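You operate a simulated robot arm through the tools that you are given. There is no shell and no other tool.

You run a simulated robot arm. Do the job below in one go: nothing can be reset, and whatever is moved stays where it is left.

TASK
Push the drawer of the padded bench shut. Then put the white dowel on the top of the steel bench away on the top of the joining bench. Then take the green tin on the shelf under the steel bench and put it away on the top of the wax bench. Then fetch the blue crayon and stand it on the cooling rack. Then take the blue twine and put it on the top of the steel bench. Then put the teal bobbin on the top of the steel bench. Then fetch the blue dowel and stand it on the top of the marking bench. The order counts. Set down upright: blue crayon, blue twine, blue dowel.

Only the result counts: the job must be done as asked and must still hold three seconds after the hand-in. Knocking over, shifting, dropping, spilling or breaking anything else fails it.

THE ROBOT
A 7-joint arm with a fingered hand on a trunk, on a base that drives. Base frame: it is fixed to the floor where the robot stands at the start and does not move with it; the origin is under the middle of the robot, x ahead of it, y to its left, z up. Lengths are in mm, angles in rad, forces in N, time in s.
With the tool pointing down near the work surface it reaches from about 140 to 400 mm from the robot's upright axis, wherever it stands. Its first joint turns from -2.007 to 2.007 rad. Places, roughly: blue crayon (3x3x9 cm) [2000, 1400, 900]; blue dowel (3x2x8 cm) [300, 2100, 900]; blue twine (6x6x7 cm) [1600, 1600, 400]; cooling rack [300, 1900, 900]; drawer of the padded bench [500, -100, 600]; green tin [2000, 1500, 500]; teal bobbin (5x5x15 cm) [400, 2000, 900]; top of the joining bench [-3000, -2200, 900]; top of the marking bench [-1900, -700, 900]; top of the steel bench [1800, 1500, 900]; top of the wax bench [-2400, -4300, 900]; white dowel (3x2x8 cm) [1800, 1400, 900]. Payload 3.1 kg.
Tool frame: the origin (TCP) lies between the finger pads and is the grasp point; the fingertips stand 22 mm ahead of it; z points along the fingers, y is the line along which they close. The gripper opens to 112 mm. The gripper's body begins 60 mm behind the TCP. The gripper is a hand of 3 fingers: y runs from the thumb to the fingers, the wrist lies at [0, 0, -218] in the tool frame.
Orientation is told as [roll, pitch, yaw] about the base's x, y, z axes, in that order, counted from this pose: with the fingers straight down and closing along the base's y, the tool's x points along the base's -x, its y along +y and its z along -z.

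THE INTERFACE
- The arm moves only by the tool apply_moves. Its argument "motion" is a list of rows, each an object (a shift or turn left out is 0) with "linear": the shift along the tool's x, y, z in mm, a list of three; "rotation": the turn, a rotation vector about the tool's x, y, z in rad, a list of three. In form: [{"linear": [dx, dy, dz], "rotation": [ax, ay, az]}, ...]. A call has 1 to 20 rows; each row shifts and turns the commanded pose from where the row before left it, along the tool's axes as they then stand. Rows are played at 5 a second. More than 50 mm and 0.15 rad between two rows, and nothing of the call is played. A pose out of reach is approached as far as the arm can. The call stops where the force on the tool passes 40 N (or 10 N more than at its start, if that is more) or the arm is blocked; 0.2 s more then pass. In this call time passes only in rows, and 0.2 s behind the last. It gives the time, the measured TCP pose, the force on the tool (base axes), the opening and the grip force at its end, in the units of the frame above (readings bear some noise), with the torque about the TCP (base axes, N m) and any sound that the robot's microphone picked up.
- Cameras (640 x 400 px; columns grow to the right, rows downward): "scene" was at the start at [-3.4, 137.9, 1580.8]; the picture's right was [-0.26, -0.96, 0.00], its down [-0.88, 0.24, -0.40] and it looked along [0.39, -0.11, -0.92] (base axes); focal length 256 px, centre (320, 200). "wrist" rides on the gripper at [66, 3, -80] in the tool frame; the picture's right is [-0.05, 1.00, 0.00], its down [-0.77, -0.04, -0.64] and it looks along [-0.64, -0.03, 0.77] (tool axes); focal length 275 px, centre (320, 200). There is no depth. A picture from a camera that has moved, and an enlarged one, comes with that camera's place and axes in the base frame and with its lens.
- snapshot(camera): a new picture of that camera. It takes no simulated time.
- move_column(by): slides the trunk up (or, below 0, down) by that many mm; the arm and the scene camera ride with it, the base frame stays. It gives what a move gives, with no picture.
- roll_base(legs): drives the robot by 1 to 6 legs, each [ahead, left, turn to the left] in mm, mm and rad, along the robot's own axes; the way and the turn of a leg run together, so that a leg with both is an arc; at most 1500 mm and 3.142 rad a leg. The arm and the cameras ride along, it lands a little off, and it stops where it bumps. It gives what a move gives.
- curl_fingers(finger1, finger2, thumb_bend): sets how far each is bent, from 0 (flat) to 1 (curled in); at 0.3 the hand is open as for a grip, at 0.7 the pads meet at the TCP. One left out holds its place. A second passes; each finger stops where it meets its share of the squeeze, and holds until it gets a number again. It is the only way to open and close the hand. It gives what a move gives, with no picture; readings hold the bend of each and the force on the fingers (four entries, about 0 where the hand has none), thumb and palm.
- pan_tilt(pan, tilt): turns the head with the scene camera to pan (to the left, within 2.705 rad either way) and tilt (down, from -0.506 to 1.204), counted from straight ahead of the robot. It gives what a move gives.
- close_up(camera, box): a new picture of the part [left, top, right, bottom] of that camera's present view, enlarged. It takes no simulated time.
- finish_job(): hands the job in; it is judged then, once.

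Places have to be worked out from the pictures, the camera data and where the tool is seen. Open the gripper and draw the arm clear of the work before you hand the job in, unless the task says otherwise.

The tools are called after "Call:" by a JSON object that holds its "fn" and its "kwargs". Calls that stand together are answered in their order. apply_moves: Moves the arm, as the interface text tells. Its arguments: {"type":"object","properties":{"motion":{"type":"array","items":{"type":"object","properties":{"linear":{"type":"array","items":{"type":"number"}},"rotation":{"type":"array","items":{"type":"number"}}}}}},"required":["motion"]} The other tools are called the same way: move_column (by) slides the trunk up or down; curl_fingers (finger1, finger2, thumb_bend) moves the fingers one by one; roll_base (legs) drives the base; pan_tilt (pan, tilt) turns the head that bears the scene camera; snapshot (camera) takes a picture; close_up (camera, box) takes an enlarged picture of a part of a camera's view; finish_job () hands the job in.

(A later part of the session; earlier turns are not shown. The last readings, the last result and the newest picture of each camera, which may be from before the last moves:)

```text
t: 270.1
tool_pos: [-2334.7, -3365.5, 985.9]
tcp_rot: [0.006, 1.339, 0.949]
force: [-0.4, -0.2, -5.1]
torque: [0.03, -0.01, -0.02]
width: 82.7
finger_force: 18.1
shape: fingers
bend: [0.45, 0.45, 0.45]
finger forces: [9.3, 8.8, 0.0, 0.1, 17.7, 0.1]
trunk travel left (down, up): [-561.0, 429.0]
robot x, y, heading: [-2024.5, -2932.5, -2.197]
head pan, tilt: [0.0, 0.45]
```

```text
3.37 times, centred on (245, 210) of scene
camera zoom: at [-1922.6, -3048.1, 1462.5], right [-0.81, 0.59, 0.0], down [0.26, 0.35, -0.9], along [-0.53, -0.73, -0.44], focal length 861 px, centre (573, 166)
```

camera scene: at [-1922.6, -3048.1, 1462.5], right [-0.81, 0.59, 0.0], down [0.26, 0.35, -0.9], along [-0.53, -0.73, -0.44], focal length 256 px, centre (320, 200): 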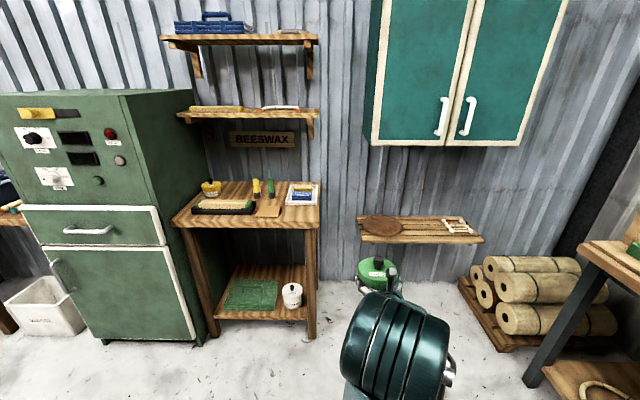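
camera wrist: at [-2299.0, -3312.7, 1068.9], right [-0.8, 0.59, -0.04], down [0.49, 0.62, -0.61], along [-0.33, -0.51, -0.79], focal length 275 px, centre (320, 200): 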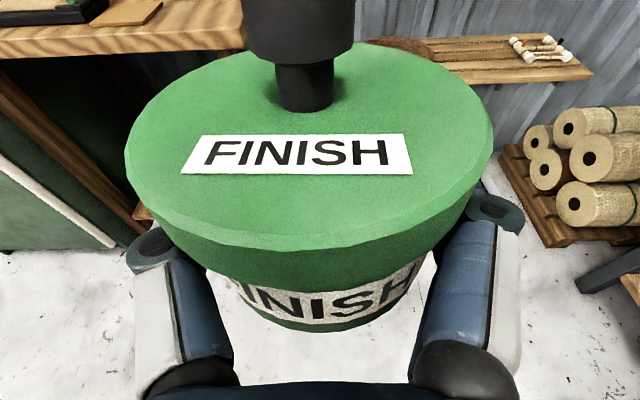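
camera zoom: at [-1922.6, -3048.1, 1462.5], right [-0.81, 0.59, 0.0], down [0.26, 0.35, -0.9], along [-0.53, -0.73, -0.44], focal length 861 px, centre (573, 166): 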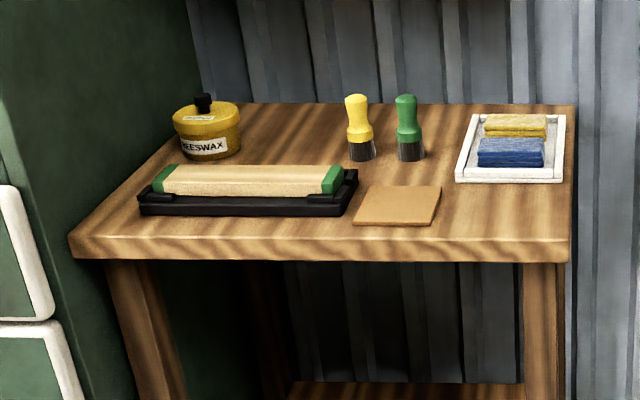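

The free patch is at the front right of the top: about 185 × 195 mm between the brown mat, the white tray and the edge, centred near [-2501,-4014]. I line up with it and drive in, then check before the last stretch.

Call:
{"fn": "roll_base", "kwargs": {"legs": [[0, 247, 0], [480, 0, 0]]}}

Call:
{"fn": "pan_tilt", "kwargs": {"pan": -0.15, "tilt": 0.7}}

Call:
{"fn": "snapshot", "kwargs": {"camera": "scene"}}

Call:
{"fn": "snapshot", "kwargs": {"camera": "wrist"}}

```text
t: 274.4
tool_pos: [-2417.8, -3898.5, 987.0]
tcp_rot: [0.006, 1.342, 0.944]
force: [-0.3, -0.5, -5.2]
torque: [0.02, -0.04, 0.01]
width: 82.6
finger_force: 17.6
shape: fingers
bend: [0.45, 0.45, 0.45]
finger forces: [9.3, 8.8, 0.0, 0.0, 17.7, 0.0]
trunk travel left (down, up): [-561.0, 429.0]
robot x, y, heading: [-2109.8, -3466.3, -2.196]
head pan, tilt: [0.0, 0.45]
```

```text
t: 275.2
tool_pos: [-2418.5, -3897.5, 986.6]
tcp_rot: [0.005, 1.341, 0.946]
force: [-0.7, 0.3, -4.9]
torque: [0.02, -0.03, 0.0]
width: 82.5
finger_force: 17.0
shape: fingers
bend: [0.45, 0.45, 0.45]
finger forces: [9.3, 8.8, 0.1, 0.1, 17.7, 0.0]
trunk travel left (down, up): [-561.0, 429.0]
robot x, y, heading: [-2110.4, -3463.9, -2.201]
head pan, tilt: [-0.15, 0.7]
```

```text
taken
camera scene: at [-2010.5, -3567.8, 1440.3], right [-0.71, 0.7, 0.0], down [0.45, 0.46, -0.77], along [-0.54, -0.54, -0.64], focal length 256 px, centre (320, 200)
```

scene: 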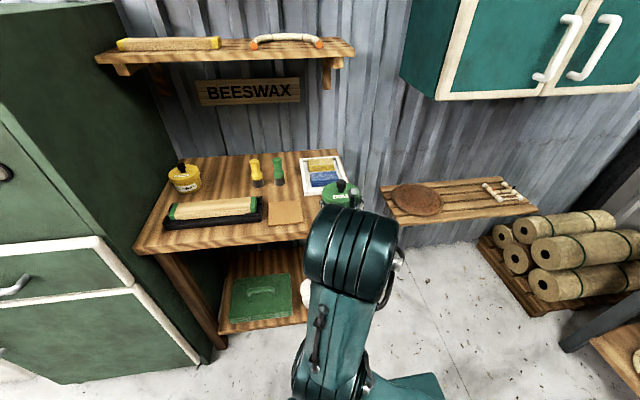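

```text
taken
camera wrist: at [-2382.3, -3845.0, 1068.9], right [-0.8, 0.6, -0.04], down [0.5, 0.62, -0.61], along [-0.33, -0.51, -0.79], focal length 275 px, centre (320, 200)
```

wrist: 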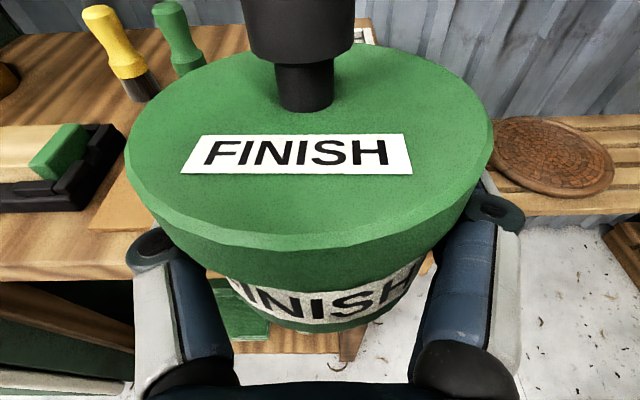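

Front edge is ~35 mm ahead of the TCP and the table's right edge ~94 mm to the right. I drive 122 mm further so the tin will stand ~90 mm inside the edge.

Call:
{"fn": "roll_base", "kwargs": {"legs": [[122, 0, 0]]}}

Call:
{"fn": "move_column", "kwargs": {"by": -70}}

Call:
{"fn": "snapshot", "kwargs": {"camera": "wrist"}}

Call:
{"fn": "snapshot", "kwargs": {"camera": "scene"}}

```text
t: 276.4
tool_pos: [-2490.3, -3996.0, 984.3]
tcp_rot: [0.005, 1.339, 0.944]
force: [-1.0, -0.6, -5.4]
torque: [0.03, -0.03, 0.02]
width: 82.6
finger_force: 18.2
shape: fingers
bend: [0.45, 0.45, 0.45]
finger forces: [9.3, 8.8, 0.1, 0.0, 17.8, 0.1]
trunk travel left (down, up): [-561.0, 429.0]
robot x, y, heading: [-2181.1, -3564.9, -2.202]
head pan, tilt: [-0.15, 0.7]
```

```text
t: 277.5
tool_pos: [-2489.9, -3995.4, 916.9]
tcp_rot: [0.003, 1.342, 0.944]
force: [0.8, -0.3, -4.5]
torque: [-0.02, -0.04, 0.0]
width: 82.5
finger_force: 17.2
shape: fingers
bend: [0.45, 0.45, 0.45]
finger forces: [9.3, 8.8, 0.1, 0.1, 17.6, 0.1]
trunk travel left (down, up): [-491.0, 499.0]
robot x, y, heading: [-2183.7, -3565.7, -2.202]
head pan, tilt: [-0.15, 0.7]
```

```text
taken
camera wrist: at [-2454.3, -3943.2, 999.0], right [-0.8, 0.6, -0.04], down [0.5, 0.62, -0.61], along [-0.33, -0.51, -0.79], focal length 275 px, centre (320, 200)
```

wrist: 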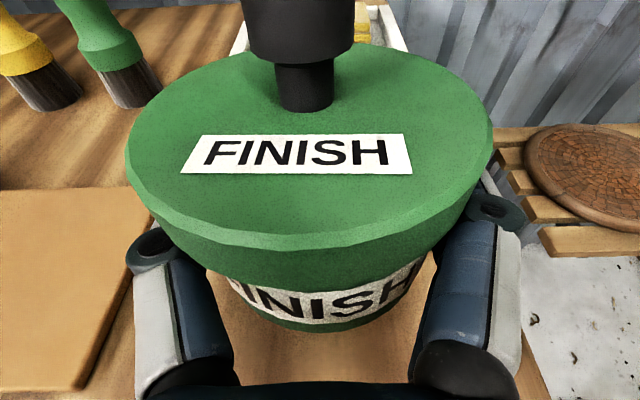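

```text
taken
camera scene: at [-2082.4, -3666.1, 1370.3], right [-0.71, 0.7, 0.0], down [0.45, 0.46, -0.76], along [-0.54, -0.54, -0.64], focal length 256 px, centre (320, 200)
```

scene: 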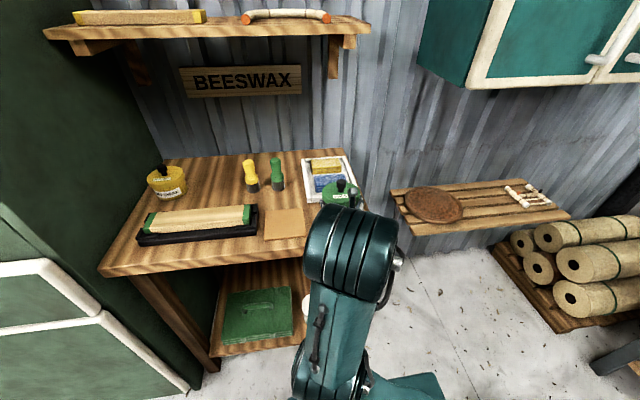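

The spot below is free. I lower further by trunk and then in small arm steps until the tin touches down.

Call:
{"fn": "move_column", "kwargs": {"by": -32}}

Call:
{"fn": "apply_moves", "kwargs": {"motion": [{"linear": [-1.95, 0, 0.46]}, {"linear": [-1.95, 0, 0.46]}, {"linear": [-1.95, 0, 0.46]}]}}

```text
t: 278.3
tool_pos: [-2491.0, -3996.4, 888.7]
tcp_rot: [0.013, 1.352, 0.955]
force: [-4.2, -5.5, 22.6]
torque: [-0.22, 0.13, -0.01]
width: 82.9
finger_force: 18.5
shape: fingers
bend: [0.46, 0.45, 0.45]
finger forces: [9.0, 10.0, 0.0, 0.1, 17.2, 0.0]
trunk travel left (down, up): [-459.0, 531.0]
robot x, y, heading: [-2182.7, -3567.4, -2.199]
head pan, tilt: [-0.15, 0.7]
heard: snap
```

```text
t: 279.1
tool_pos: [-2489.3, -3994.2, 882.5]
tcp_rot: [0.006, 1.349, 0.948]
force: [-1.9, -2.0, 28.9]
torque: [-0.14, 0.26, 0.16]
width: 82.5
finger_force: 18.1
shape: fingers
bend: [0.46, 0.44, 0.45]
finger forces: [8.4, 10.6, 0.0, 0.0, 16.7, 0.0]
trunk travel left (down, up): [-459.0, 531.0]
robot x, y, heading: [-2182.5, -3563.9, -2.206]
head pan, tilt: [-0.15, 0.7]
heard: snap
```

It already touched down (up-force 29 N). I ease the hand up a little and look.

Call:
{"fn": "apply_moves", "kwargs": {"motion": [{"linear": [1.95, 0, -0.46]}, {"linear": [0, 0, 0]}]}}

Call:
{"fn": "snapshot", "kwargs": {"camera": "wrist"}}

```text
t: 279.7
tool_pos: [-2489.0, -3994.4, 882.7]
tcp_rot: [0.001, 1.346, 0.943]
force: [-2.0, -0.4, 21.5]
torque: [-0.12, 0.18, 0.19]
width: 82.4
finger_force: 18.2
shape: fingers
bend: [0.46, 0.44, 0.45]
finger forces: [8.4, 10.5, 0.0, 0.0, 16.8, 0.0]
trunk travel left (down, up): [-459.0, 531.0]
robot x, y, heading: [-2178.5, -3562.6, -2.2]
head pan, tilt: [-0.15, 0.7]
```

```text
taken
camera wrist: at [-2453.1, -3941.4, 964.6], right [-0.8, 0.6, -0.04], down [0.5, 0.62, -0.61], along [-0.34, -0.51, -0.79], focal length 275 px, centre (320, 200)
```

wrist: 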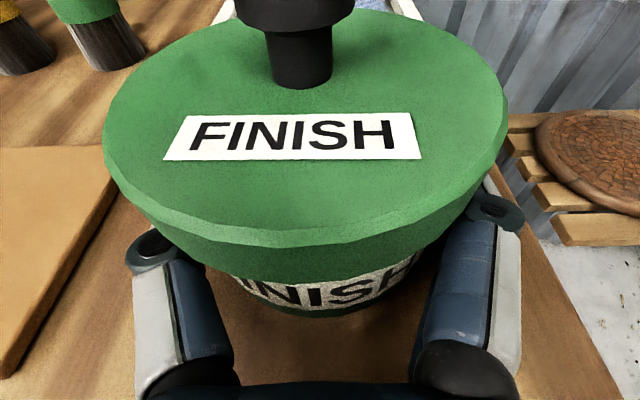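

Tin is standing on the top. I relieve the remaining pressure before opening.

Call:
{"fn": "apply_moves", "kwargs": {"motion": [{"linear": [1.95, 0, -0.46]}, {"linear": [0.97, 0, -0.23]}, {"linear": [0, 0, 0]}]}}

```text
t: 280.5
tool_pos: [-2489.6, -3994.6, 882.8]
tcp_rot: [0.001, 1.339, 0.943]
force: [2.1, 2.1, 5.0]
torque: [-0.06, 0.01, 0.08]
width: 82.5
finger_force: 17.3
shape: fingers
bend: [0.46, 0.44, 0.45]
finger forces: [8.3, 9.4, 0.0, 0.0, 17.4, 0.0]
trunk travel left (down, up): [-459.0, 531.0]
robot x, y, heading: [-2182.2, -3564.8, -2.202]
head pan, tilt: [-0.15, 0.7]
```

Load is nearly neutral. I open the hand and look at tin and lid.

Call:
{"fn": "curl_fingers", "kwargs": {"finger1": 0.3, "finger2": 0.3, "thumb_bend": 0.3}}

Call:
{"fn": "snapshot", "kwargs": {"camera": "wrist"}}

```text
t: 281.5
tool_pos: [-2490.1, -3994.6, 882.7]
tcp_rot: [0.006, 1.34, 0.943]
force: [0.6, -0.7, -0.8]
torque: [0.03, -0.01, 0.02]
width: 111.2
finger_force: 0.0
shape: fingers
bend: [0.3, 0.3, 0.3]
finger forces: [0.1, 0.0, 0.0, 0.0, 0.0, 0.0]
trunk travel left (down, up): [-459.0, 531.0]
robot x, y, heading: [-2181.0, -3561.5, -2.2]
head pan, tilt: [-0.15, 0.7]
```

```text
taken
camera wrist: at [-2454.3, -3943.0, 966.4], right [-0.8, 0.6, -0.04], down [0.5, 0.62, -0.61], along [-0.33, -0.51, -0.79], focal length 275 px, centre (320, 200)
```

wrist: 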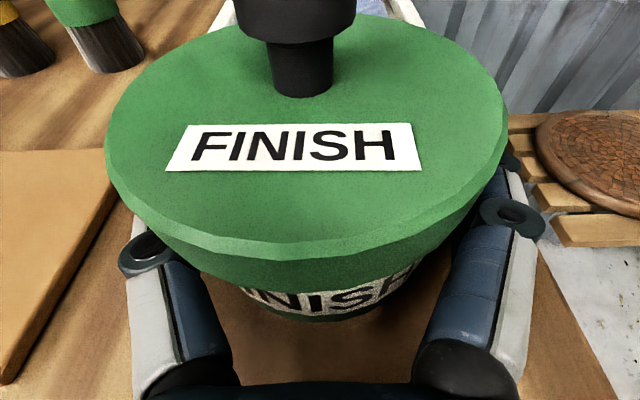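

Clear on both sides. I draw the hand straight back with the arm, then the base.

Call:
{"fn": "apply_moves", "kwargs": {"motion": [{"linear": [-4.6, 0, -19.5]}, {"linear": [-4.6, 0, -19.5]}, {"linear": [-4.6, 0, -19.5]}, {"linear": [-4.6, 0, -19.5]}, {"linear": [-4.6, 0, -19.5]}, {"linear": [0, 0, 0]}]}}

Call:
{"fn": "snapshot", "kwargs": {"camera": "wrist"}}

Call:
{"fn": "close_up", "kwargs": {"camera": "scene", "box": [250, 140, 410, 260]}}

```text
t: 282.9
tool_pos: [-2431.4, -3914.5, 884.5]
tcp_rot: [0.005, 1.342, 0.945]
force: [-1.2, -0.3, -0.4]
torque: [0.05, 0.01, -0.04]
width: 110.9
finger_force: 0.0
shape: fingers
bend: [0.3, 0.3, 0.3]
finger forces: [0.0, 0.0, 0.0, 0.0, 0.0, 0.0]
trunk travel left (down, up): [-459.0, 531.0]
robot x, y, heading: [-2180.8, -3560.8, -2.204]
head pan, tilt: [-0.15, 0.7]
```

```text
taken
camera wrist: at [-2395.1, -3862.2, 966.5], right [-0.8, 0.6, -0.04], down [0.5, 0.62, -0.61], along [-0.33, -0.51, -0.79], focal length 275 px, centre (320, 200)
```

wrist: 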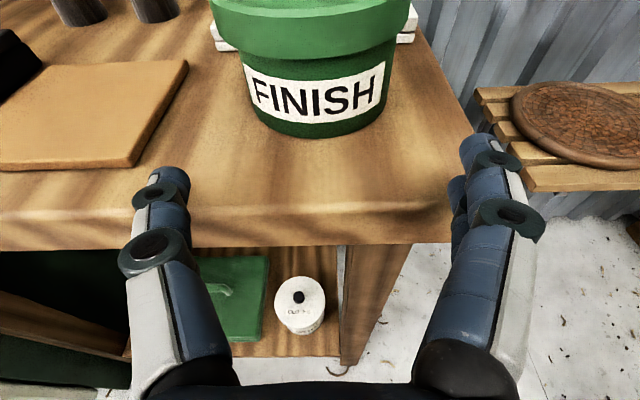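

```text
3.33 times, centred on (330, 200) of scene
camera zoom: at [-2082.0, -3665.8, 1338.3], right [-0.71, 0.7, 0.0], down [0.45, 0.46, -0.76], along [-0.54, -0.54, -0.64], focal length 852 px, centre (287, 200)
```

zoom: 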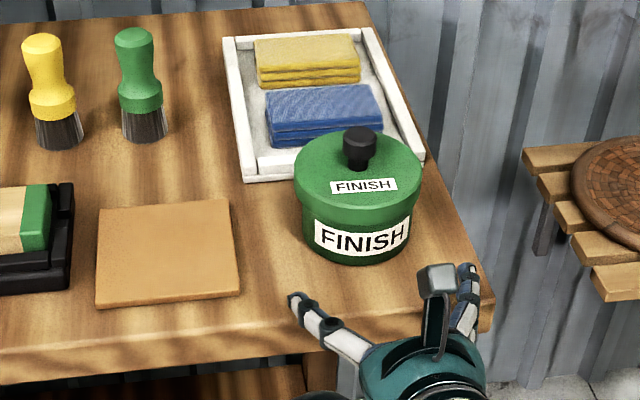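

The tin stands on the wax bench with room around it. Since the lid clicked several times, I'll make sure it is pressed on: I raise the hand, turn it to point straight down, and close the fingers to press gently on the knob.

Call:
{"fn": "move_column", "kwargs": {"by": 170}}

Call:
{"fn": "apply_moves", "kwargs": {"motion": [{"rotation": [0, -0.149, 0]}, {"rotation": [0, -0.149, 0]}, {"rotation": [0, -0.149, 0]}, {"rotation": [0, -0.149, 0]}, {"rotation": [0, -0.149, 0]}, {"rotation": [0, -0.149, 0]}, {"rotation": [0, -0.149, 0]}, {"rotation": [0, -0.149, 0]}, {"rotation": [0, -0.149, 0]}, {"linear": [0, 0, 0]}]}}

Call:
{"fn": "curl_fingers", "kwargs": {"finger1": 0.7, "finger2": 0.7, "thumb_bend": 0.7}}

Call:
{"fn": "snapshot", "kwargs": {"camera": "wrist"}}

Call:
{"fn": "snapshot", "kwargs": {"camera": "scene"}}

```text
t: 284.8
tool_pos: [-2431.8, -3914.9, 1054.0]
tcp_rot: [0.004, 1.339, 0.946]
force: [0.2, -0.5, 0.2]
torque: [0.0, -0.03, -0.01]
width: 111.0
finger_force: 0.1
shape: fingers
bend: [0.3, 0.3, 0.3]
finger forces: [0.1, 0.1, 0.0, 0.0, 0.0, 0.0]
trunk travel left (down, up): [-629.0, 361.0]
robot x, y, heading: [-2181.0, -3565.3, -2.201]
head pan, tilt: [-0.15, 0.7]
```

```text
t: 287.0
tool_pos: [-2417.4, -3864.3, 976.6]
tcp_rot: [0.001, 0.645, 0.942]
force: [-0.8, 0.3, -0.5]
torque: [-0.01, 0.01, -0.05]
width: 111.2
finger_force: 0.0
shape: fingers
bend: [0.3, 0.3, 0.3]
finger forces: [0.0, 0.1, 0.0, 0.1, 0.0, 0.0]
out of reach, approached as far as the arm can: row 3, 4, 5, 6, 7, 8, 9
trunk travel left (down, up): [-629.0, 361.0]
robot x, y, heading: [-2176.1, -3565.0, -2.198]
head pan, tilt: [-0.15, 0.7]
```

```text
t: 288.0
tool_pos: [-2417.7, -3863.1, 976.0]
tcp_rot: [0.002, 0.647, 0.942]
force: [-0.1, 0.4, 0.1]
torque: [-0.02, -0.05, -0.01]
width: 2.9
finger_force: 0.0
shape: fingers
bend: [0.7, 0.7, 0.7]
finger forces: [0.2, 0.0, 0.0, 0.1, 0.0, 0.0]
trunk travel left (down, up): [-629.0, 361.0]
robot x, y, heading: [-2180.8, -3566.0, -2.206]
head pan, tilt: [-0.15, 0.7]
```

```text
taken
camera wrist: at [-2420.5, -3864.5, 1080.5], right [-0.79, 0.62, -0.03], down [0.62, 0.79, 0.04], along [0.05, 0.02, -1.0], focal length 275 px, centre (320, 200)
```

wrist: 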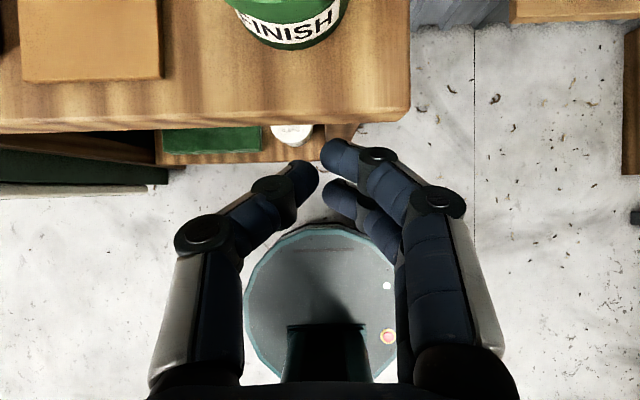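

```text
taken
camera scene: at [-2081.9, -3665.7, 1508.3], right [-0.71, 0.7, 0.0], down [0.45, 0.46, -0.76], along [-0.54, -0.54, -0.64], focal length 256 px, centre (320, 200)
```

scene: 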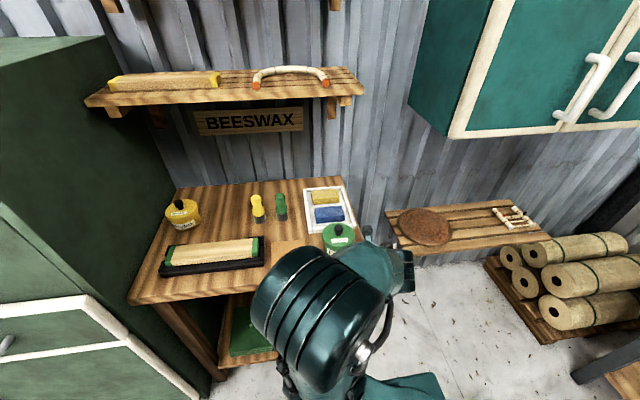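

That pose is out of reach because the arm is stretched high above a low trunk. I raise the trunk and bring the arm down relative to it.

Call:
{"fn": "move_column", "kwargs": {"by": 200}}

Call:
{"fn": "apply_moves", "kwargs": {"motion": [{"linear": [0, 0, 40]}, {"linear": [0, 0, 40]}, {"linear": [0, 0, 40]}, {"linear": [0, 0, 40]}, {"linear": [0, 0, 0]}]}}

Call:
{"fn": "snapshot", "kwargs": {"camera": "wrist"}}

```text
t: 290.1
tool_pos: [-2416.4, -3861.9, 1176.4]
tcp_rot: [0.001, 0.647, 0.942]
force: [0.0, -0.5, 0.7]
torque: [-0.02, -0.01, 0.01]
width: 2.9
finger_force: 0.1
shape: fingers
bend: [0.7, 0.7, 0.7]
finger forces: [0.0, 0.0, 0.0, 0.0, 0.0, 0.0]
trunk travel left (down, up): [-829.0, 161.0]
robot x, y, heading: [-2178.7, -3560.9, -2.204]
head pan, tilt: [-0.15, 0.7]
```

```text
t: 291.4
tool_pos: [-2474.0, -3938.2, 1048.9]
tcp_rot: [0.004, 0.648, 0.945]
force: [0.7, -0.2, 0.3]
torque: [0.04, 0.01, 0.01]
width: 2.5
finger_force: 0.0
shape: fingers
bend: [0.7, 0.7, 0.7]
finger forces: [0.0, 0.0, 0.1, 0.0, 0.0, 0.1]
trunk travel left (down, up): [-829.0, 161.0]
robot x, y, heading: [-2180.6, -3564.9, -2.202]
head pan, tilt: [-0.15, 0.7]
```

```text
taken
camera wrist: at [-2477.4, -3941.1, 1153.4], right [-0.79, 0.62, -0.03], down [0.62, 0.79, 0.04], along [0.05, 0.02, -1.0], focal length 275 px, centre (320, 200)
```

wrist: 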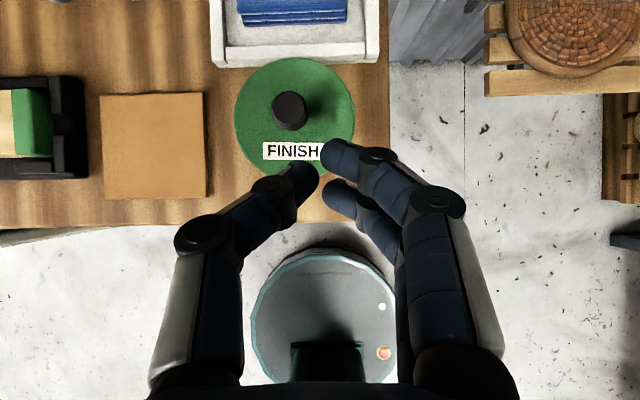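

From this view the tin's knob is at about [-2491,-4002]. I move the closed fingertips above it, keeping this tilt, which is within reach.

Call:
{"fn": "apply_moves", "kwargs": {"motion": [{"linear": [21.5, -11.5, 16.3]}, {"linear": [21.5, -11.5, 16.3]}, {"linear": [-12, 0, 16]}, {"linear": [0, 0, 0]}]}}

Call:
{"fn": "snapshot", "kwargs": {"camera": "wrist"}}

Call:
{"fn": "close_up", "kwargs": {"camera": "scene", "box": [270, 170, 430, 290]}}

```text
t: 292.4
tool_pos: [-2486.6, -3997.5, 1028.3]
tcp_rot: [0.001, 0.646, 0.944]
force: [-0.7, -0.6, 0.0]
torque: [-0.04, -0.02, 0.0]
width: 2.7
finger_force: 0.2
shape: fingers
bend: [0.7, 0.7, 0.7]
finger forces: [0.0, 0.0, 0.0, 0.1, 0.1, 0.0]
trunk travel left (down, up): [-829.0, 161.0]
robot x, y, heading: [-2178.9, -3566.8, -2.197]
head pan, tilt: [-0.15, 0.7]
```

```text
taken
camera wrist: at [-2490.8, -3998.6, 1132.5], right [-0.79, 0.62, -0.03], down [0.62, 0.79, 0.04], along [0.05, 0.02, -1.0], focal length 275 px, centre (320, 200)
```

wrist: 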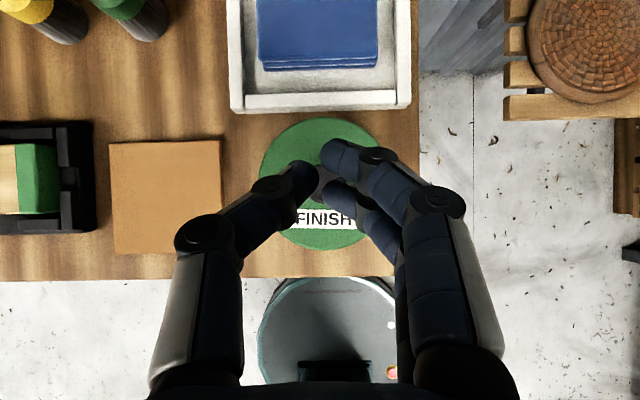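

```text
3.33 times, centred on (350, 230) of scene
camera zoom: at [-2081.4, -3665.6, 1708.3], right [-0.71, 0.7, 0.0], down [0.45, 0.46, -0.77], along [-0.54, -0.54, -0.64], focal length 852 px, centre (220, 100)
```

zoom: 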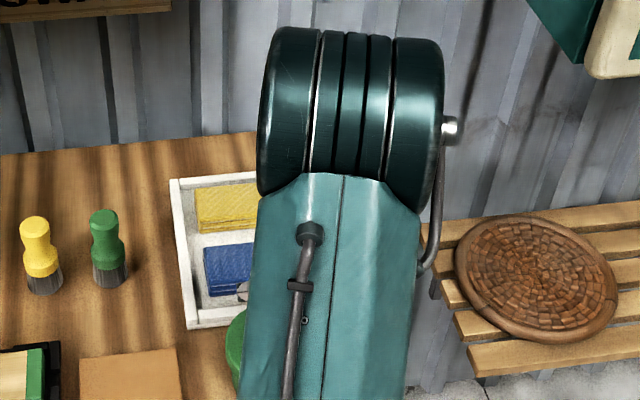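

The fingertips are right above the tin's centre. I lower towards the knob, then feel for it in small steps.

Call:
{"fn": "apply_moves", "kwargs": {"motion": [{"linear": [-9, 0, 12]}, {"linear": [-9, 0, 12]}, {"linear": [-1.8, 0, 2.4]}, {"linear": [-1.8, 0, 2.4]}, {"linear": [0, 0, 0]}]}}

Call:
{"fn": "snapshot", "kwargs": {"camera": "wrist"}}

```text
t: 293.6
tool_pos: [-2487.1, -3996.9, 993.1]
tcp_rot: [0.002, 0.647, 0.942]
force: [-0.1, 0.6, -0.4]
torque: [0.0, -0.01, 0.02]
width: 2.7
finger_force: 0.0
shape: fingers
bend: [0.7, 0.7, 0.7]
finger forces: [0.0, 0.0, 0.1, 0.0, 0.0, 0.0]
trunk travel left (down, up): [-829.0, 161.0]
robot x, y, heading: [-2179.0, -3566.0, -2.202]
head pan, tilt: [-0.15, 0.7]
```

```text
taken
camera wrist: at [-2490.6, -3999.1, 1096.7], right [-0.79, 0.62, -0.03], down [0.62, 0.79, 0.04], along [0.05, 0.02, -1.0], focal length 275 px, centre (320, 200)
```

wrist: 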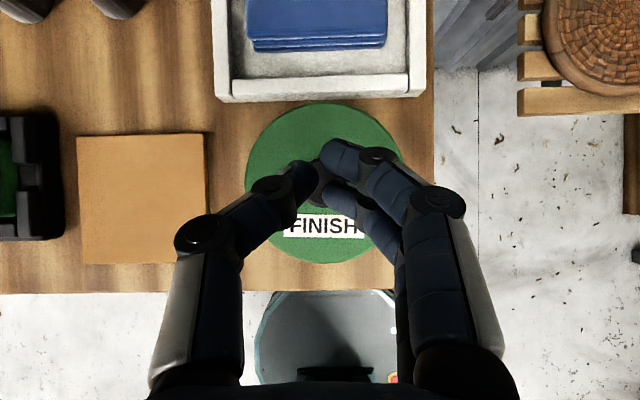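

The knob is directly under the closed fingertips. I continue down in 3 mm steps.

Call:
{"fn": "apply_moves", "kwargs": {"motion": [{"linear": [-1.8, 0, 2.4]}, {"linear": [-1.8, 0, 2.4]}, {"linear": [-1.8, 0, 2.4]}, {"linear": [0, 0, 0]}]}}

```text
t: 294.6
tool_pos: [-2487.5, -3997.6, 984.5]
tcp_rot: [0.001, 0.648, 0.942]
force: [-0.5, 0.4, 2.6]
torque: [-0.01, 0.01, 0.01]
width: 2.7
finger_force: 1.1
shape: fingers
bend: [0.7, 0.7, 0.7]
finger forces: [0.0, 2.2, 0.0, 0.0, 0.1, 0.1]
trunk travel left (down, up): [-829.0, 161.0]
robot x, y, heading: [-2179.2, -3564.3, -2.205]
head pan, tilt: [-0.15, 0.7]
```

Contact: finger 2 rests on the knob. I press a little more.

Call:
{"fn": "apply_moves", "kwargs": {"motion": [{"linear": [-0.9, 0, 1.2]}, {"linear": [-0.9, 0, 1.2]}, {"linear": [0, 0, 0]}]}}

```text
t: 295.4
tool_pos: [-2488.3, -3997.2, 982.4]
tcp_rot: [0.002, 0.653, 0.941]
force: [-6.2, -1.9, 16.6]
torque: [-0.03, 0.27, 0.0]
width: 2.7
finger_force: 9.2
shape: fingers
bend: [0.7, 0.72, 0.7]
finger forces: [0.0, 18.1, 0.0, 0.0, 0.1, 0.1]
trunk travel left (down, up): [-829.0, 161.0]
robot x, y, heading: [-2182.4, -3561.7, -2.2]
head pan, tilt: [-0.15, 0.7]
```

Firm resistance at 17 N with no click: the lid is seated. One more millimetre to be sure, then I release.

Call:
{"fn": "apply_moves", "kwargs": {"motion": [{"linear": [-0.6, 0, 0.8]}, {"linear": [0, 0, 0]}]}}

Call:
{"fn": "apply_moves", "kwargs": {"motion": [{"linear": [6, 0, -8]}, {"linear": [18, 0, -24]}, {"linear": [24, 0, -32]}, {"linear": [0, 0, 0]}]}}

Call:
{"fn": "snapshot", "kwargs": {"camera": "wrist"}}

```text
t: 295.9
tool_pos: [-2488.8, -3997.3, 982.9]
tcp_rot: [0.0, 0.655, 0.94]
force: [-9.9, -4.8, 27.4]
torque: [-0.07, 0.37, 0.01]
width: 2.6
finger_force: 13.4
shape: fingers
bend: [0.7, 0.73, 0.7]
finger forces: [0.0, 27.0, 0.1, 0.0, 0.1, 0.1]
trunk travel left (down, up): [-829.0, 161.0]
robot x, y, heading: [-2182.1, -3564.3, -2.201]
head pan, tilt: [-0.15, 0.7]
```

```text
t: 296.9
tool_pos: [-2487.4, -3999.0, 1061.0]
tcp_rot: [0.002, 0.644, 0.941]
force: [0.7, -0.1, 0.4]
torque: [-0.02, 0.0, 0.0]
width: 2.8
finger_force: 0.1
shape: fingers
bend: [0.7, 0.7, 0.7]
finger forces: [0.1, 0.0, 0.0, 0.0, 0.0, 0.0]
trunk travel left (down, up): [-829.0, 161.0]
robot x, y, heading: [-2182.5, -3564.8, -2.201]
head pan, tilt: [-0.15, 0.7]
```

```text
taken
camera wrist: at [-2490.9, -4000.0, 1163.9], right [-0.79, 0.62, -0.03], down [0.62, 0.79, 0.04], along [0.05, 0.02, -1.0], focal length 275 px, centre (320, 200)
```

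wrist: 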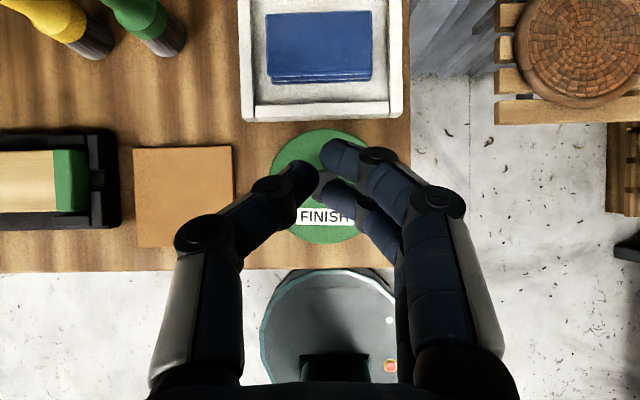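

The lid holds at 27 N without a click – tin done. Next the blue crayon on the steel bench: I back off, turn round and drive back up the aisle.

Call:
{"fn": "roll_base", "kwargs": {"legs": [[-450, 0, 0], [0, 0, 3.14], [0, 210, 0], [1500, 0, 0], [1500, 0, 0], [1200, 0, 0]]}}

Call:
{"fn": "pan_tilt", "kwargs": {"pan": 0.0, "tilt": 0.55}}

Call:
{"fn": "snapshot", "kwargs": {"camera": "scene"}}

```text
t: 328.1
tool_pos: [571.1, 822.5, 1061.1]
tcp_rot: [0.002, 0.647, -2.158]
force: [0.7, 0.0, -0.5]
torque: [-0.01, 0.01, 0.0]
width: 2.6
finger_force: 0.0
shape: fingers
bend: [0.7, 0.7, 0.7]
finger forces: [0.0, 0.1, 0.0, 0.0, 0.1, 0.0]
trunk travel left (down, up): [-829.0, 161.0]
robot x, y, heading: [283.1, 377.0, 0.988]
head pan, tilt: [-0.15, 0.7]
```

```text
t: 328.8
tool_pos: [571.3, 823.4, 1061.3]
tcp_rot: [0.003, 0.648, -2.158]
force: [0.2, -0.4, -0.4]
torque: [0.0, 0.01, 0.04]
width: 2.6
finger_force: 0.1
shape: fingers
bend: [0.7, 0.7, 0.7]
finger forces: [0.0, 0.0, 0.0, 0.1, 0.1, 0.1]
trunk travel left (down, up): [-829.0, 161.0]
robot x, y, heading: [283.6, 375.3, 0.982]
head pan, tilt: [0.0, 0.55]
```

```text
taken
camera scene: at [172.3, 487.9, 1721.4], right [0.83, -0.56, 0.0], down [-0.29, -0.44, -0.85], along [0.47, 0.71, -0.52], focal length 256 px, centre (320, 200)
```

scene: 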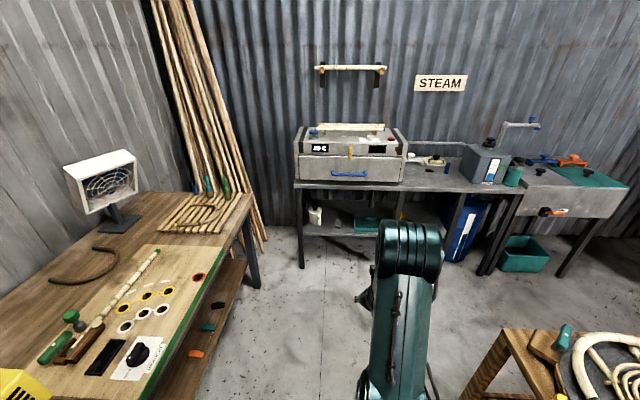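

I continue to the steel bench and stop in front of the crayon.

Call:
{"fn": "roll_base", "kwargs": {"legs": [[0, 0, -0.026], [1030, 0, 0], [0, -780, 0]]}}

Call:
{"fn": "curl_fingers", "kwargs": {"finger1": 0.3, "finger2": 0.3, "thumb_bend": 0.3}}

Call:
{"fn": "snapshot", "kwargs": {"camera": "scene"}}

Call:
{"fn": "snapshot", "kwargs": {"camera": "wrist"}}

```text
t: 338.2
tool_pos: [1816.8, 1213.9, 1060.3]
tcp_rot: [0.001, 0.648, -2.187]
force: [-0.5, 0.6, -0.9]
torque: [-0.01, 0.01, 0.04]
width: 2.8
finger_force: 0.0
shape: fingers
bend: [0.7, 0.7, 0.7]
finger forces: [0.1, 0.1, 0.0, 0.1, 0.1, 0.0]
trunk travel left (down, up): [-829.0, 161.0]
robot x, y, heading: [1520.5, 776.8, 0.951]
head pan, tilt: [0.0, 0.55]
```

```text
t: 339.2
tool_pos: [1816.9, 1213.1, 1060.6]
tcp_rot: [0.002, 0.647, -2.187]
force: [-0.5, 0.9, 0.4]
torque: [-0.01, 0.01, -0.01]
width: 111.4
finger_force: 0.0
shape: fingers
bend: [0.3, 0.3, 0.3]
finger forces: [0.0, 0.0, 0.1, 0.0, 0.0, 0.0]
trunk travel left (down, up): [-829.0, 161.0]
robot x, y, heading: [1515.5, 777.1, 0.947]
head pan, tilt: [0.0, 0.55]
```

```text
taken
camera scene: at [1408.0, 890.1, 1721.5], right [0.81, -0.58, 0.0], down [-0.3, -0.43, -0.85], along [0.49, 0.69, -0.52], focal length 256 px, centre (320, 200)
```

scene: 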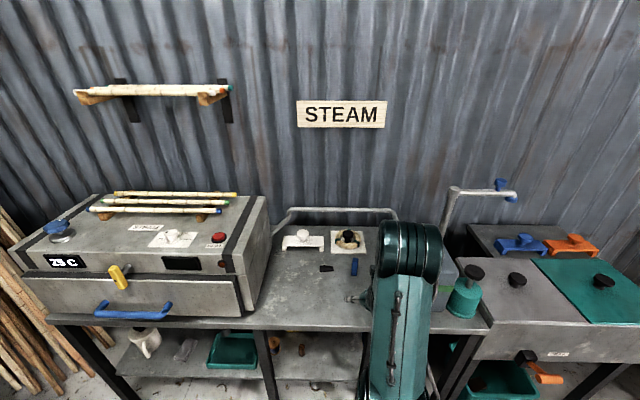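

```text
taken
camera wrist: at [1823.3, 1214.8, 1164.3], right [0.79, -0.61, -0.03], down [-0.61, -0.79, 0.04], along [-0.05, -0.02, -1.0], focal length 275 px, centre (320, 200)
```

wrist: 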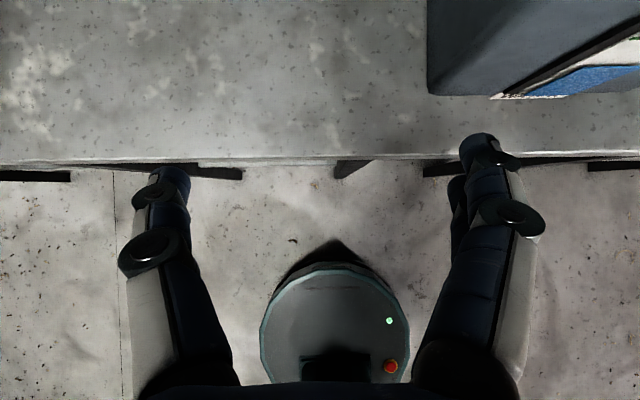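

Top-down wrist view: bench edge 568 mm ahead, base front ~260 mm; the crayon is ~818 mm ahead, 10 mm left – on the hand's line. I drive 275 mm in at this height and look down on it.

Call:
{"fn": "roll_base", "kwargs": {"legs": [[275, 0, 0]]}}

Call:
{"fn": "snapshot", "kwargs": {"camera": "wrist"}}

Call:
{"fn": "snapshot", "kwargs": {"camera": "scene"}}

```text
t: 341.2
tool_pos: [1978.0, 1438.7, 1060.6]
tcp_rot: [0.002, 0.648, -2.187]
force: [-0.4, -0.7, -1.4]
torque: [-0.01, -0.02, 0.0]
width: 111.2
finger_force: 0.0
shape: fingers
bend: [0.3, 0.3, 0.3]
finger forces: [0.1, 0.1, 0.1, 0.0, 0.1, 0.0]
trunk travel left (down, up): [-829.0, 161.0]
robot x, y, heading: [1674.6, 997.0, 0.95]
head pan, tilt: [0.0, 0.55]
```

```text
taken
camera wrist: at [1983.2, 1439.6, 1164.3], right [0.79, -0.61, -0.03], down [-0.61, -0.79, 0.04], along [-0.05, -0.02, -1.0], focal length 275 px, centre (320, 200)
```

wrist: 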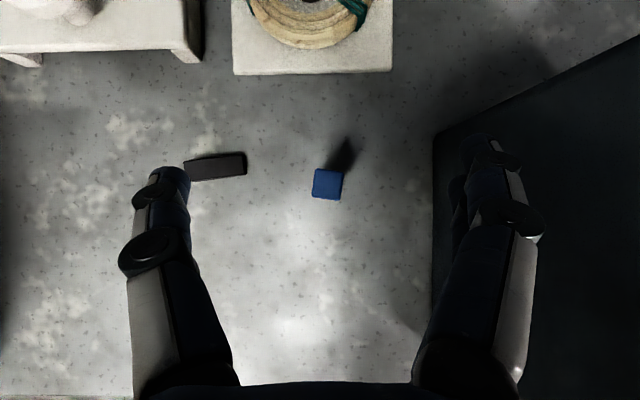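

```text
taken
camera scene: at [1567.9, 1114.9, 1721.5], right [0.81, -0.58, 0.0], down [-0.3, -0.43, -0.85], along [0.49, 0.69, -0.52], focal length 256 px, centre (320, 200)
```

scene: 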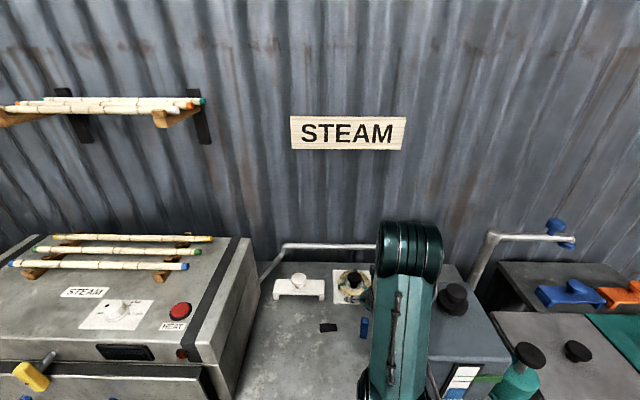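

The blue crayon is right below: 7 mm forward and 3 mm right of the TCP, turned by ~6°. The water box is ~130 mm to the right, so the hand has room. I align and lower with the trunk.

Call:
{"fn": "apply_moves", "kwargs": {"motion": [{"linear": [5.6, 3, 4.2]}, {"rotation": [0.06, 0, -0.08]}, {"linear": [0, 0, 0]}]}}

Call:
{"fn": "move_column", "kwargs": {"by": -90}}

Call:
{"fn": "snapshot", "kwargs": {"camera": "wrist"}}

Call:
{"fn": "snapshot", "kwargs": {"camera": "scene"}}

```text
t: 342.0
tool_pos: [1983.2, 1442.3, 1060.9]
tcp_rot: [0.001, 0.646, -2.087]
force: [0.1, -0.2, -0.1]
torque: [0.03, 0.0, -0.02]
width: 111.1
finger_force: 0.2
shape: fingers
bend: [0.3, 0.3, 0.3]
finger forces: [0.0, 0.0, 0.0, 0.0, 0.1, 0.1]
trunk travel left (down, up): [-829.0, 161.0]
robot x, y, heading: [1679.1, 1000.7, 0.95]
head pan, tilt: [0.0, 0.55]
```

```text
t: 343.2
tool_pos: [1983.5, 1441.4, 969.9]
tcp_rot: [0.0, 0.648, -2.087]
force: [-0.7, 0.1, 0.5]
torque: [0.01, -0.02, -0.02]
width: 111.4
finger_force: 0.0
shape: fingers
bend: [0.3, 0.3, 0.3]
finger forces: [0.0, 0.0, 0.1, 0.0, 0.0, 0.1]
trunk travel left (down, up): [-739.0, 251.0]
robot x, y, heading: [1672.3, 1000.0, 0.953]
head pan, tilt: [0.0, 0.55]
```

```text
taken
camera wrist: at [1989.3, 1444.0, 1074.5], right [0.85, -0.53, -0.03], down [-0.53, -0.85, 0.04], along [-0.05, -0.02, -1.0], focal length 275 px, centre (320, 200)
```

wrist: 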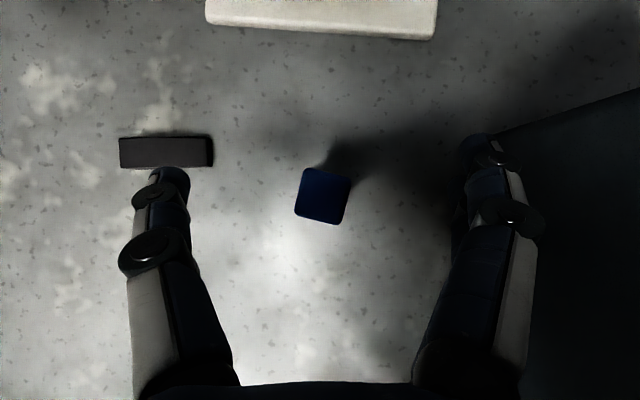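

```text
taken
camera scene: at [1567.8, 1114.5, 1631.5], right [0.81, -0.58, 0.0], down [-0.3, -0.43, -0.85], along [0.49, 0.69, -0.52], focal length 256 px, centre (320, 200)
```

scene: 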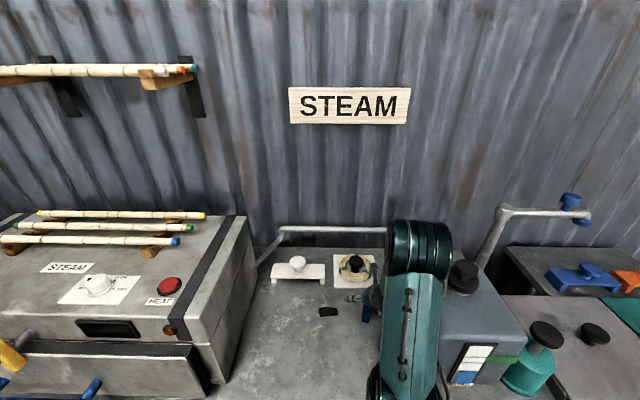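

I zoom in to read the crayon's rotation exactly.

Call:
{"fn": "close_up", "kwargs": {"camera": "wrist", "box": [270, 140, 380, 250]}}

```text
3.64 times, centred on (325, 195) of wrist
camera zoom: at [1989.3, 1444.0, 1074.5], right [0.85, -0.53, -0.03], down [-0.53, -0.85, 0.04], along [-0.05, -0.02, -1.0], focal length 1001 px, centre (302, 218)
```

zoom: 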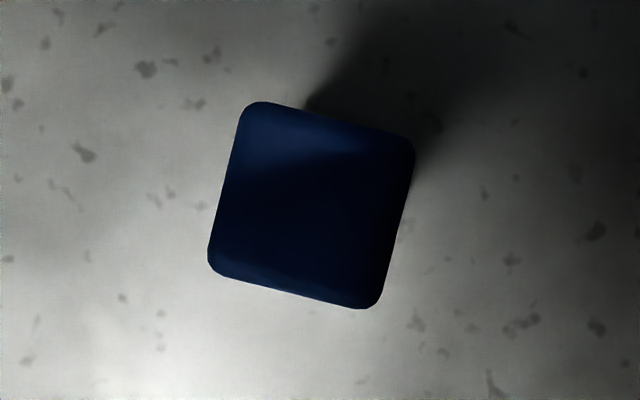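

The crayon is rotated ~12° clockwise to the hand and exactly under the TCP. I turn the hand to match and lower to grasp height.

Call:
{"fn": "apply_moves", "kwargs": {"motion": [{"rotation": [-0.0633, 0, 0.0838]}, {"rotation": [-0.0633, 0, 0.0838]}, {"linear": [0, 0, 0]}]}}

Call:
{"fn": "move_column", "kwargs": {"by": -72}}

Call:
{"fn": "snapshot", "kwargs": {"camera": "wrist"}}

```text
t: 344.0
tool_pos: [1983.2, 1442.4, 969.5]
tcp_rot: [0.001, 0.646, -2.298]
force: [0.1, -0.6, 0.1]
torque: [0.05, 0.01, -0.01]
width: 111.2
finger_force: 0.1
shape: fingers
bend: [0.3, 0.3, 0.3]
finger forces: [0.0, 0.1, 0.0, 0.0, 0.0, 0.0]
trunk travel left (down, up): [-739.0, 251.0]
robot x, y, heading: [1672.9, 1000.9, 0.956]
head pan, tilt: [0.0, 0.55]
```

```text
t: 345.1
tool_pos: [1982.3, 1442.8, 898.4]
tcp_rot: [0.003, 0.647, -2.296]
force: [0.5, -0.1, 0.7]
torque: [-0.01, -0.01, -0.01]
width: 111.3
finger_force: 0.1
shape: fingers
bend: [0.3, 0.3, 0.3]
finger forces: [0.1, 0.0, 0.1, 0.1, 0.0, 0.0]
trunk travel left (down, up): [-667.0, 323.0]
robot x, y, heading: [1676.8, 1000.0, 0.953]
head pan, tilt: [0.0, 0.55]
```

```text
taken
camera wrist: at [1989.5, 1443.1, 1002.5], right [0.72, -0.69, -0.03], down [-0.69, -0.72, 0.04], along [-0.05, -0.01, -1.0], focal length 275 px, centre (320, 200)
```

wrist: 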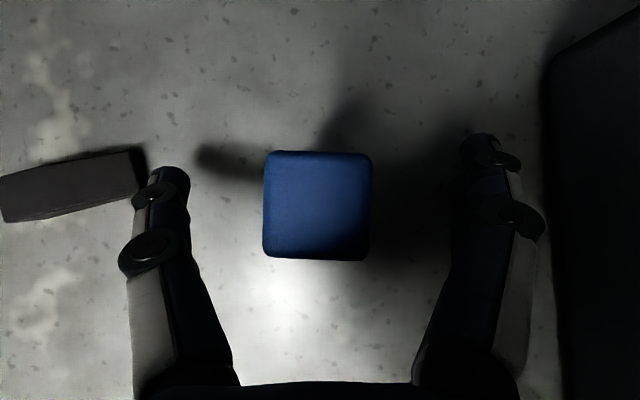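

Well aligned. I close in two stages to let the crayon centre itself.

Call:
{"fn": "curl_fingers", "kwargs": {"finger1": 0.58, "finger2": 0.58, "thumb_bend": 0.58}}

Call:
{"fn": "curl_fingers", "kwargs": {"finger1": 0.68, "finger2": 0.68, "thumb_bend": 0.68}}

Call:
{"fn": "snapshot", "kwargs": {"camera": "wrist"}}

```text
t: 346.1
tool_pos: [1982.7, 1442.1, 899.2]
tcp_rot: [0.001, 0.647, -2.297]
force: [-0.8, -0.5, 0.7]
torque: [-0.03, 0.03, 0.0]
width: 36.0
finger_force: 0.1
shape: fingers
bend: [0.57, 0.57, 0.57]
finger forces: [0.0, 0.0, 0.0, 0.1, 0.0, 0.1]
trunk travel left (down, up): [-667.0, 323.0]
robot x, y, heading: [1677.7, 1000.8, 0.947]
head pan, tilt: [0.0, 0.55]
```

```text
t: 347.1
tool_pos: [1983.5, 1442.9, 899.1]
tcp_rot: [0.004, 0.647, -2.297]
force: [0.2, -0.7, 0.2]
torque: [-0.02, 0.0, -0.01]
width: 14.6
finger_force: 5.1
shape: fingers
bend: [0.66, 0.63, 0.65]
finger forces: [0.9, 3.9, 0.0, 0.0, 4.7, 0.0]
trunk travel left (down, up): [-667.0, 323.0]
robot x, y, heading: [1674.9, 999.8, 0.949]
head pan, tilt: [0.0, 0.55]
```

```text
taken
camera wrist: at [1989.6, 1443.2, 1002.4], right [0.72, -0.69, -0.03], down [-0.69, -0.72, 0.04], along [-0.05, -0.01, -1.0], focal length 275 px, centre (320, 200)
```

wrist: 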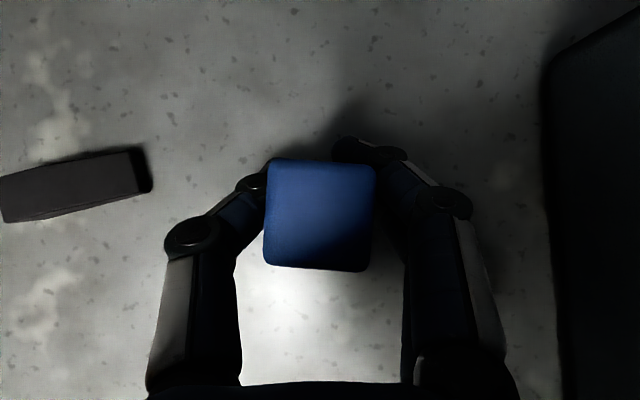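

Held with ~5 N by thumb and finger 2, crayon upright. I lift it a few centimetres and check.

Call:
{"fn": "move_column", "kwargs": {"by": 40}}

Call:
{"fn": "snapshot", "kwargs": {"camera": "wrist"}}

Call:
{"fn": "close_up", "kwargs": {"camera": "scene", "box": [310, 240, 430, 340]}}

```text
t: 348.0
tool_pos: [1982.6, 1442.2, 939.1]
tcp_rot: [0.003, 0.648, -2.297]
force: [-0.3, -0.3, -1.2]
torque: [-0.01, -0.02, -0.03]
width: 13.3
finger_force: 4.8
shape: fingers
bend: [0.67, 0.63, 0.66]
finger forces: [0.4, 4.2, 0.1, 0.0, 4.5, 0.1]
trunk travel left (down, up): [-707.0, 283.0]
robot x, y, heading: [1674.4, 1000.7, 0.955]
head pan, tilt: [0.0, 0.55]
```

```text
taken
camera wrist: at [1989.6, 1443.4, 1042.3], right [0.72, -0.69, -0.03], down [-0.69, -0.72, 0.04], along [-0.05, -0.01, -1.0], focal length 275 px, centre (320, 200)
```

wrist: 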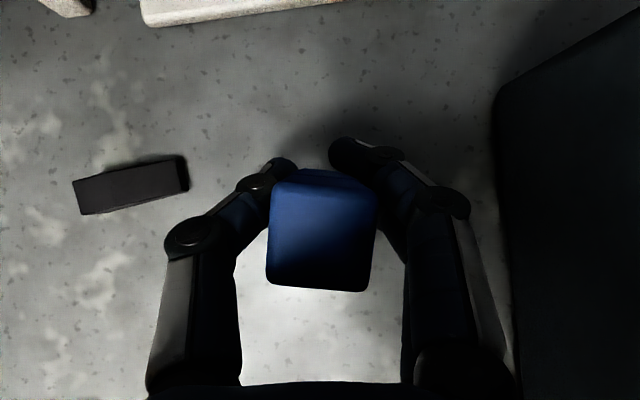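

```text
4.00 times, centred on (370, 290) of scene
camera zoom: at [1567.8, 1115.0, 1599.5], right [0.81, -0.58, 0.0], down [-0.3, -0.43, -0.85], along [0.49, 0.69, -0.52], focal length 1022 px, centre (120, -160)
```

zoom: 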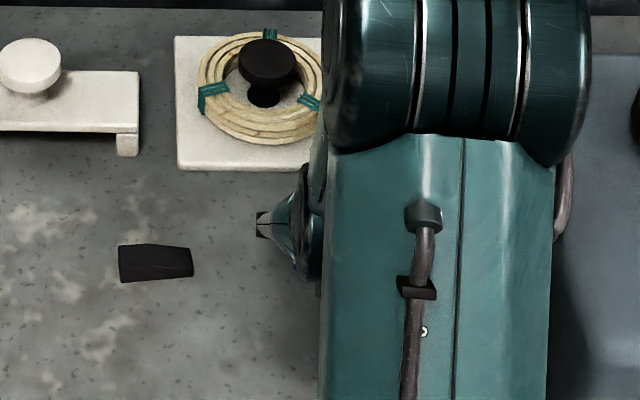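

It pivots a little in the two-point hold (top leaning back). I'd rather regrip: I set it back down, open, and re-centre the hand.

Call:
{"fn": "move_column", "kwargs": {"by": -39}}

Call:
{"fn": "snapshot", "kwargs": {"camera": "wrist"}}

```text
t: 348.8
tool_pos: [1983.6, 1442.2, 898.4]
tcp_rot: [0.002, 0.647, -2.296]
force: [0.7, -0.3, -0.9]
torque: [0.0, -0.02, 0.0]
width: 13.5
finger_force: 4.7
shape: fingers
bend: [0.67, 0.63, 0.66]
finger forces: [0.7, 4.5, 0.0, 0.0, 4.7, 0.1]
trunk travel left (down, up): [-668.0, 322.0]
robot x, y, heading: [1676.3, 999.4, 0.951]
head pan, tilt: [0.0, 0.55]
```

```text
taken
camera wrist: at [1989.5, 1443.0, 1003.4], right [0.72, -0.69, -0.03], down [-0.69, -0.72, 0.04], along [-0.05, -0.01, -1.0], focal length 275 px, centre (320, 200)
```

wrist: 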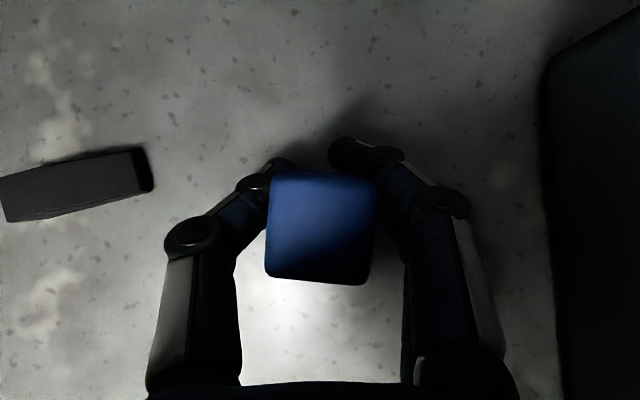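

Nearly upright again; I lower 2-3 mm more to set it flat, then open.

Call:
{"fn": "apply_moves", "kwargs": {"motion": [{"linear": [-1.2, 0, 1.6]}, {"linear": [-0.6, 0, 0.8]}, {"linear": [0, 0, 0]}]}}

Call:
{"fn": "snapshot", "kwargs": {"camera": "wrist"}}

```text
t: 349.6
tool_pos: [1983.4, 1442.3, 896.9]
tcp_rot: [0.003, 0.649, -2.296]
force: [1.5, 1.0, 4.5]
torque: [-0.05, -0.04, 0.02]
width: 13.7
finger_force: 5.7
shape: fingers
bend: [0.67, 0.64, 0.66]
finger forces: [1.7, 4.9, 0.0, 0.1, 5.4, 0.0]
trunk travel left (down, up): [-668.0, 322.0]
robot x, y, heading: [1676.5, 1000.0, 0.958]
head pan, tilt: [0.0, 0.55]
```

```text
taken
camera wrist: at [1989.6, 1443.1, 1000.8], right [0.72, -0.69, -0.03], down [-0.69, -0.72, 0.04], along [-0.05, -0.01, -1.0], focal length 275 px, centre (320, 200)
```

wrist: 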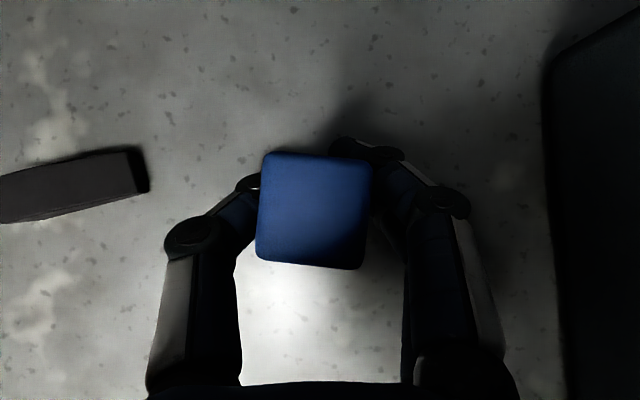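

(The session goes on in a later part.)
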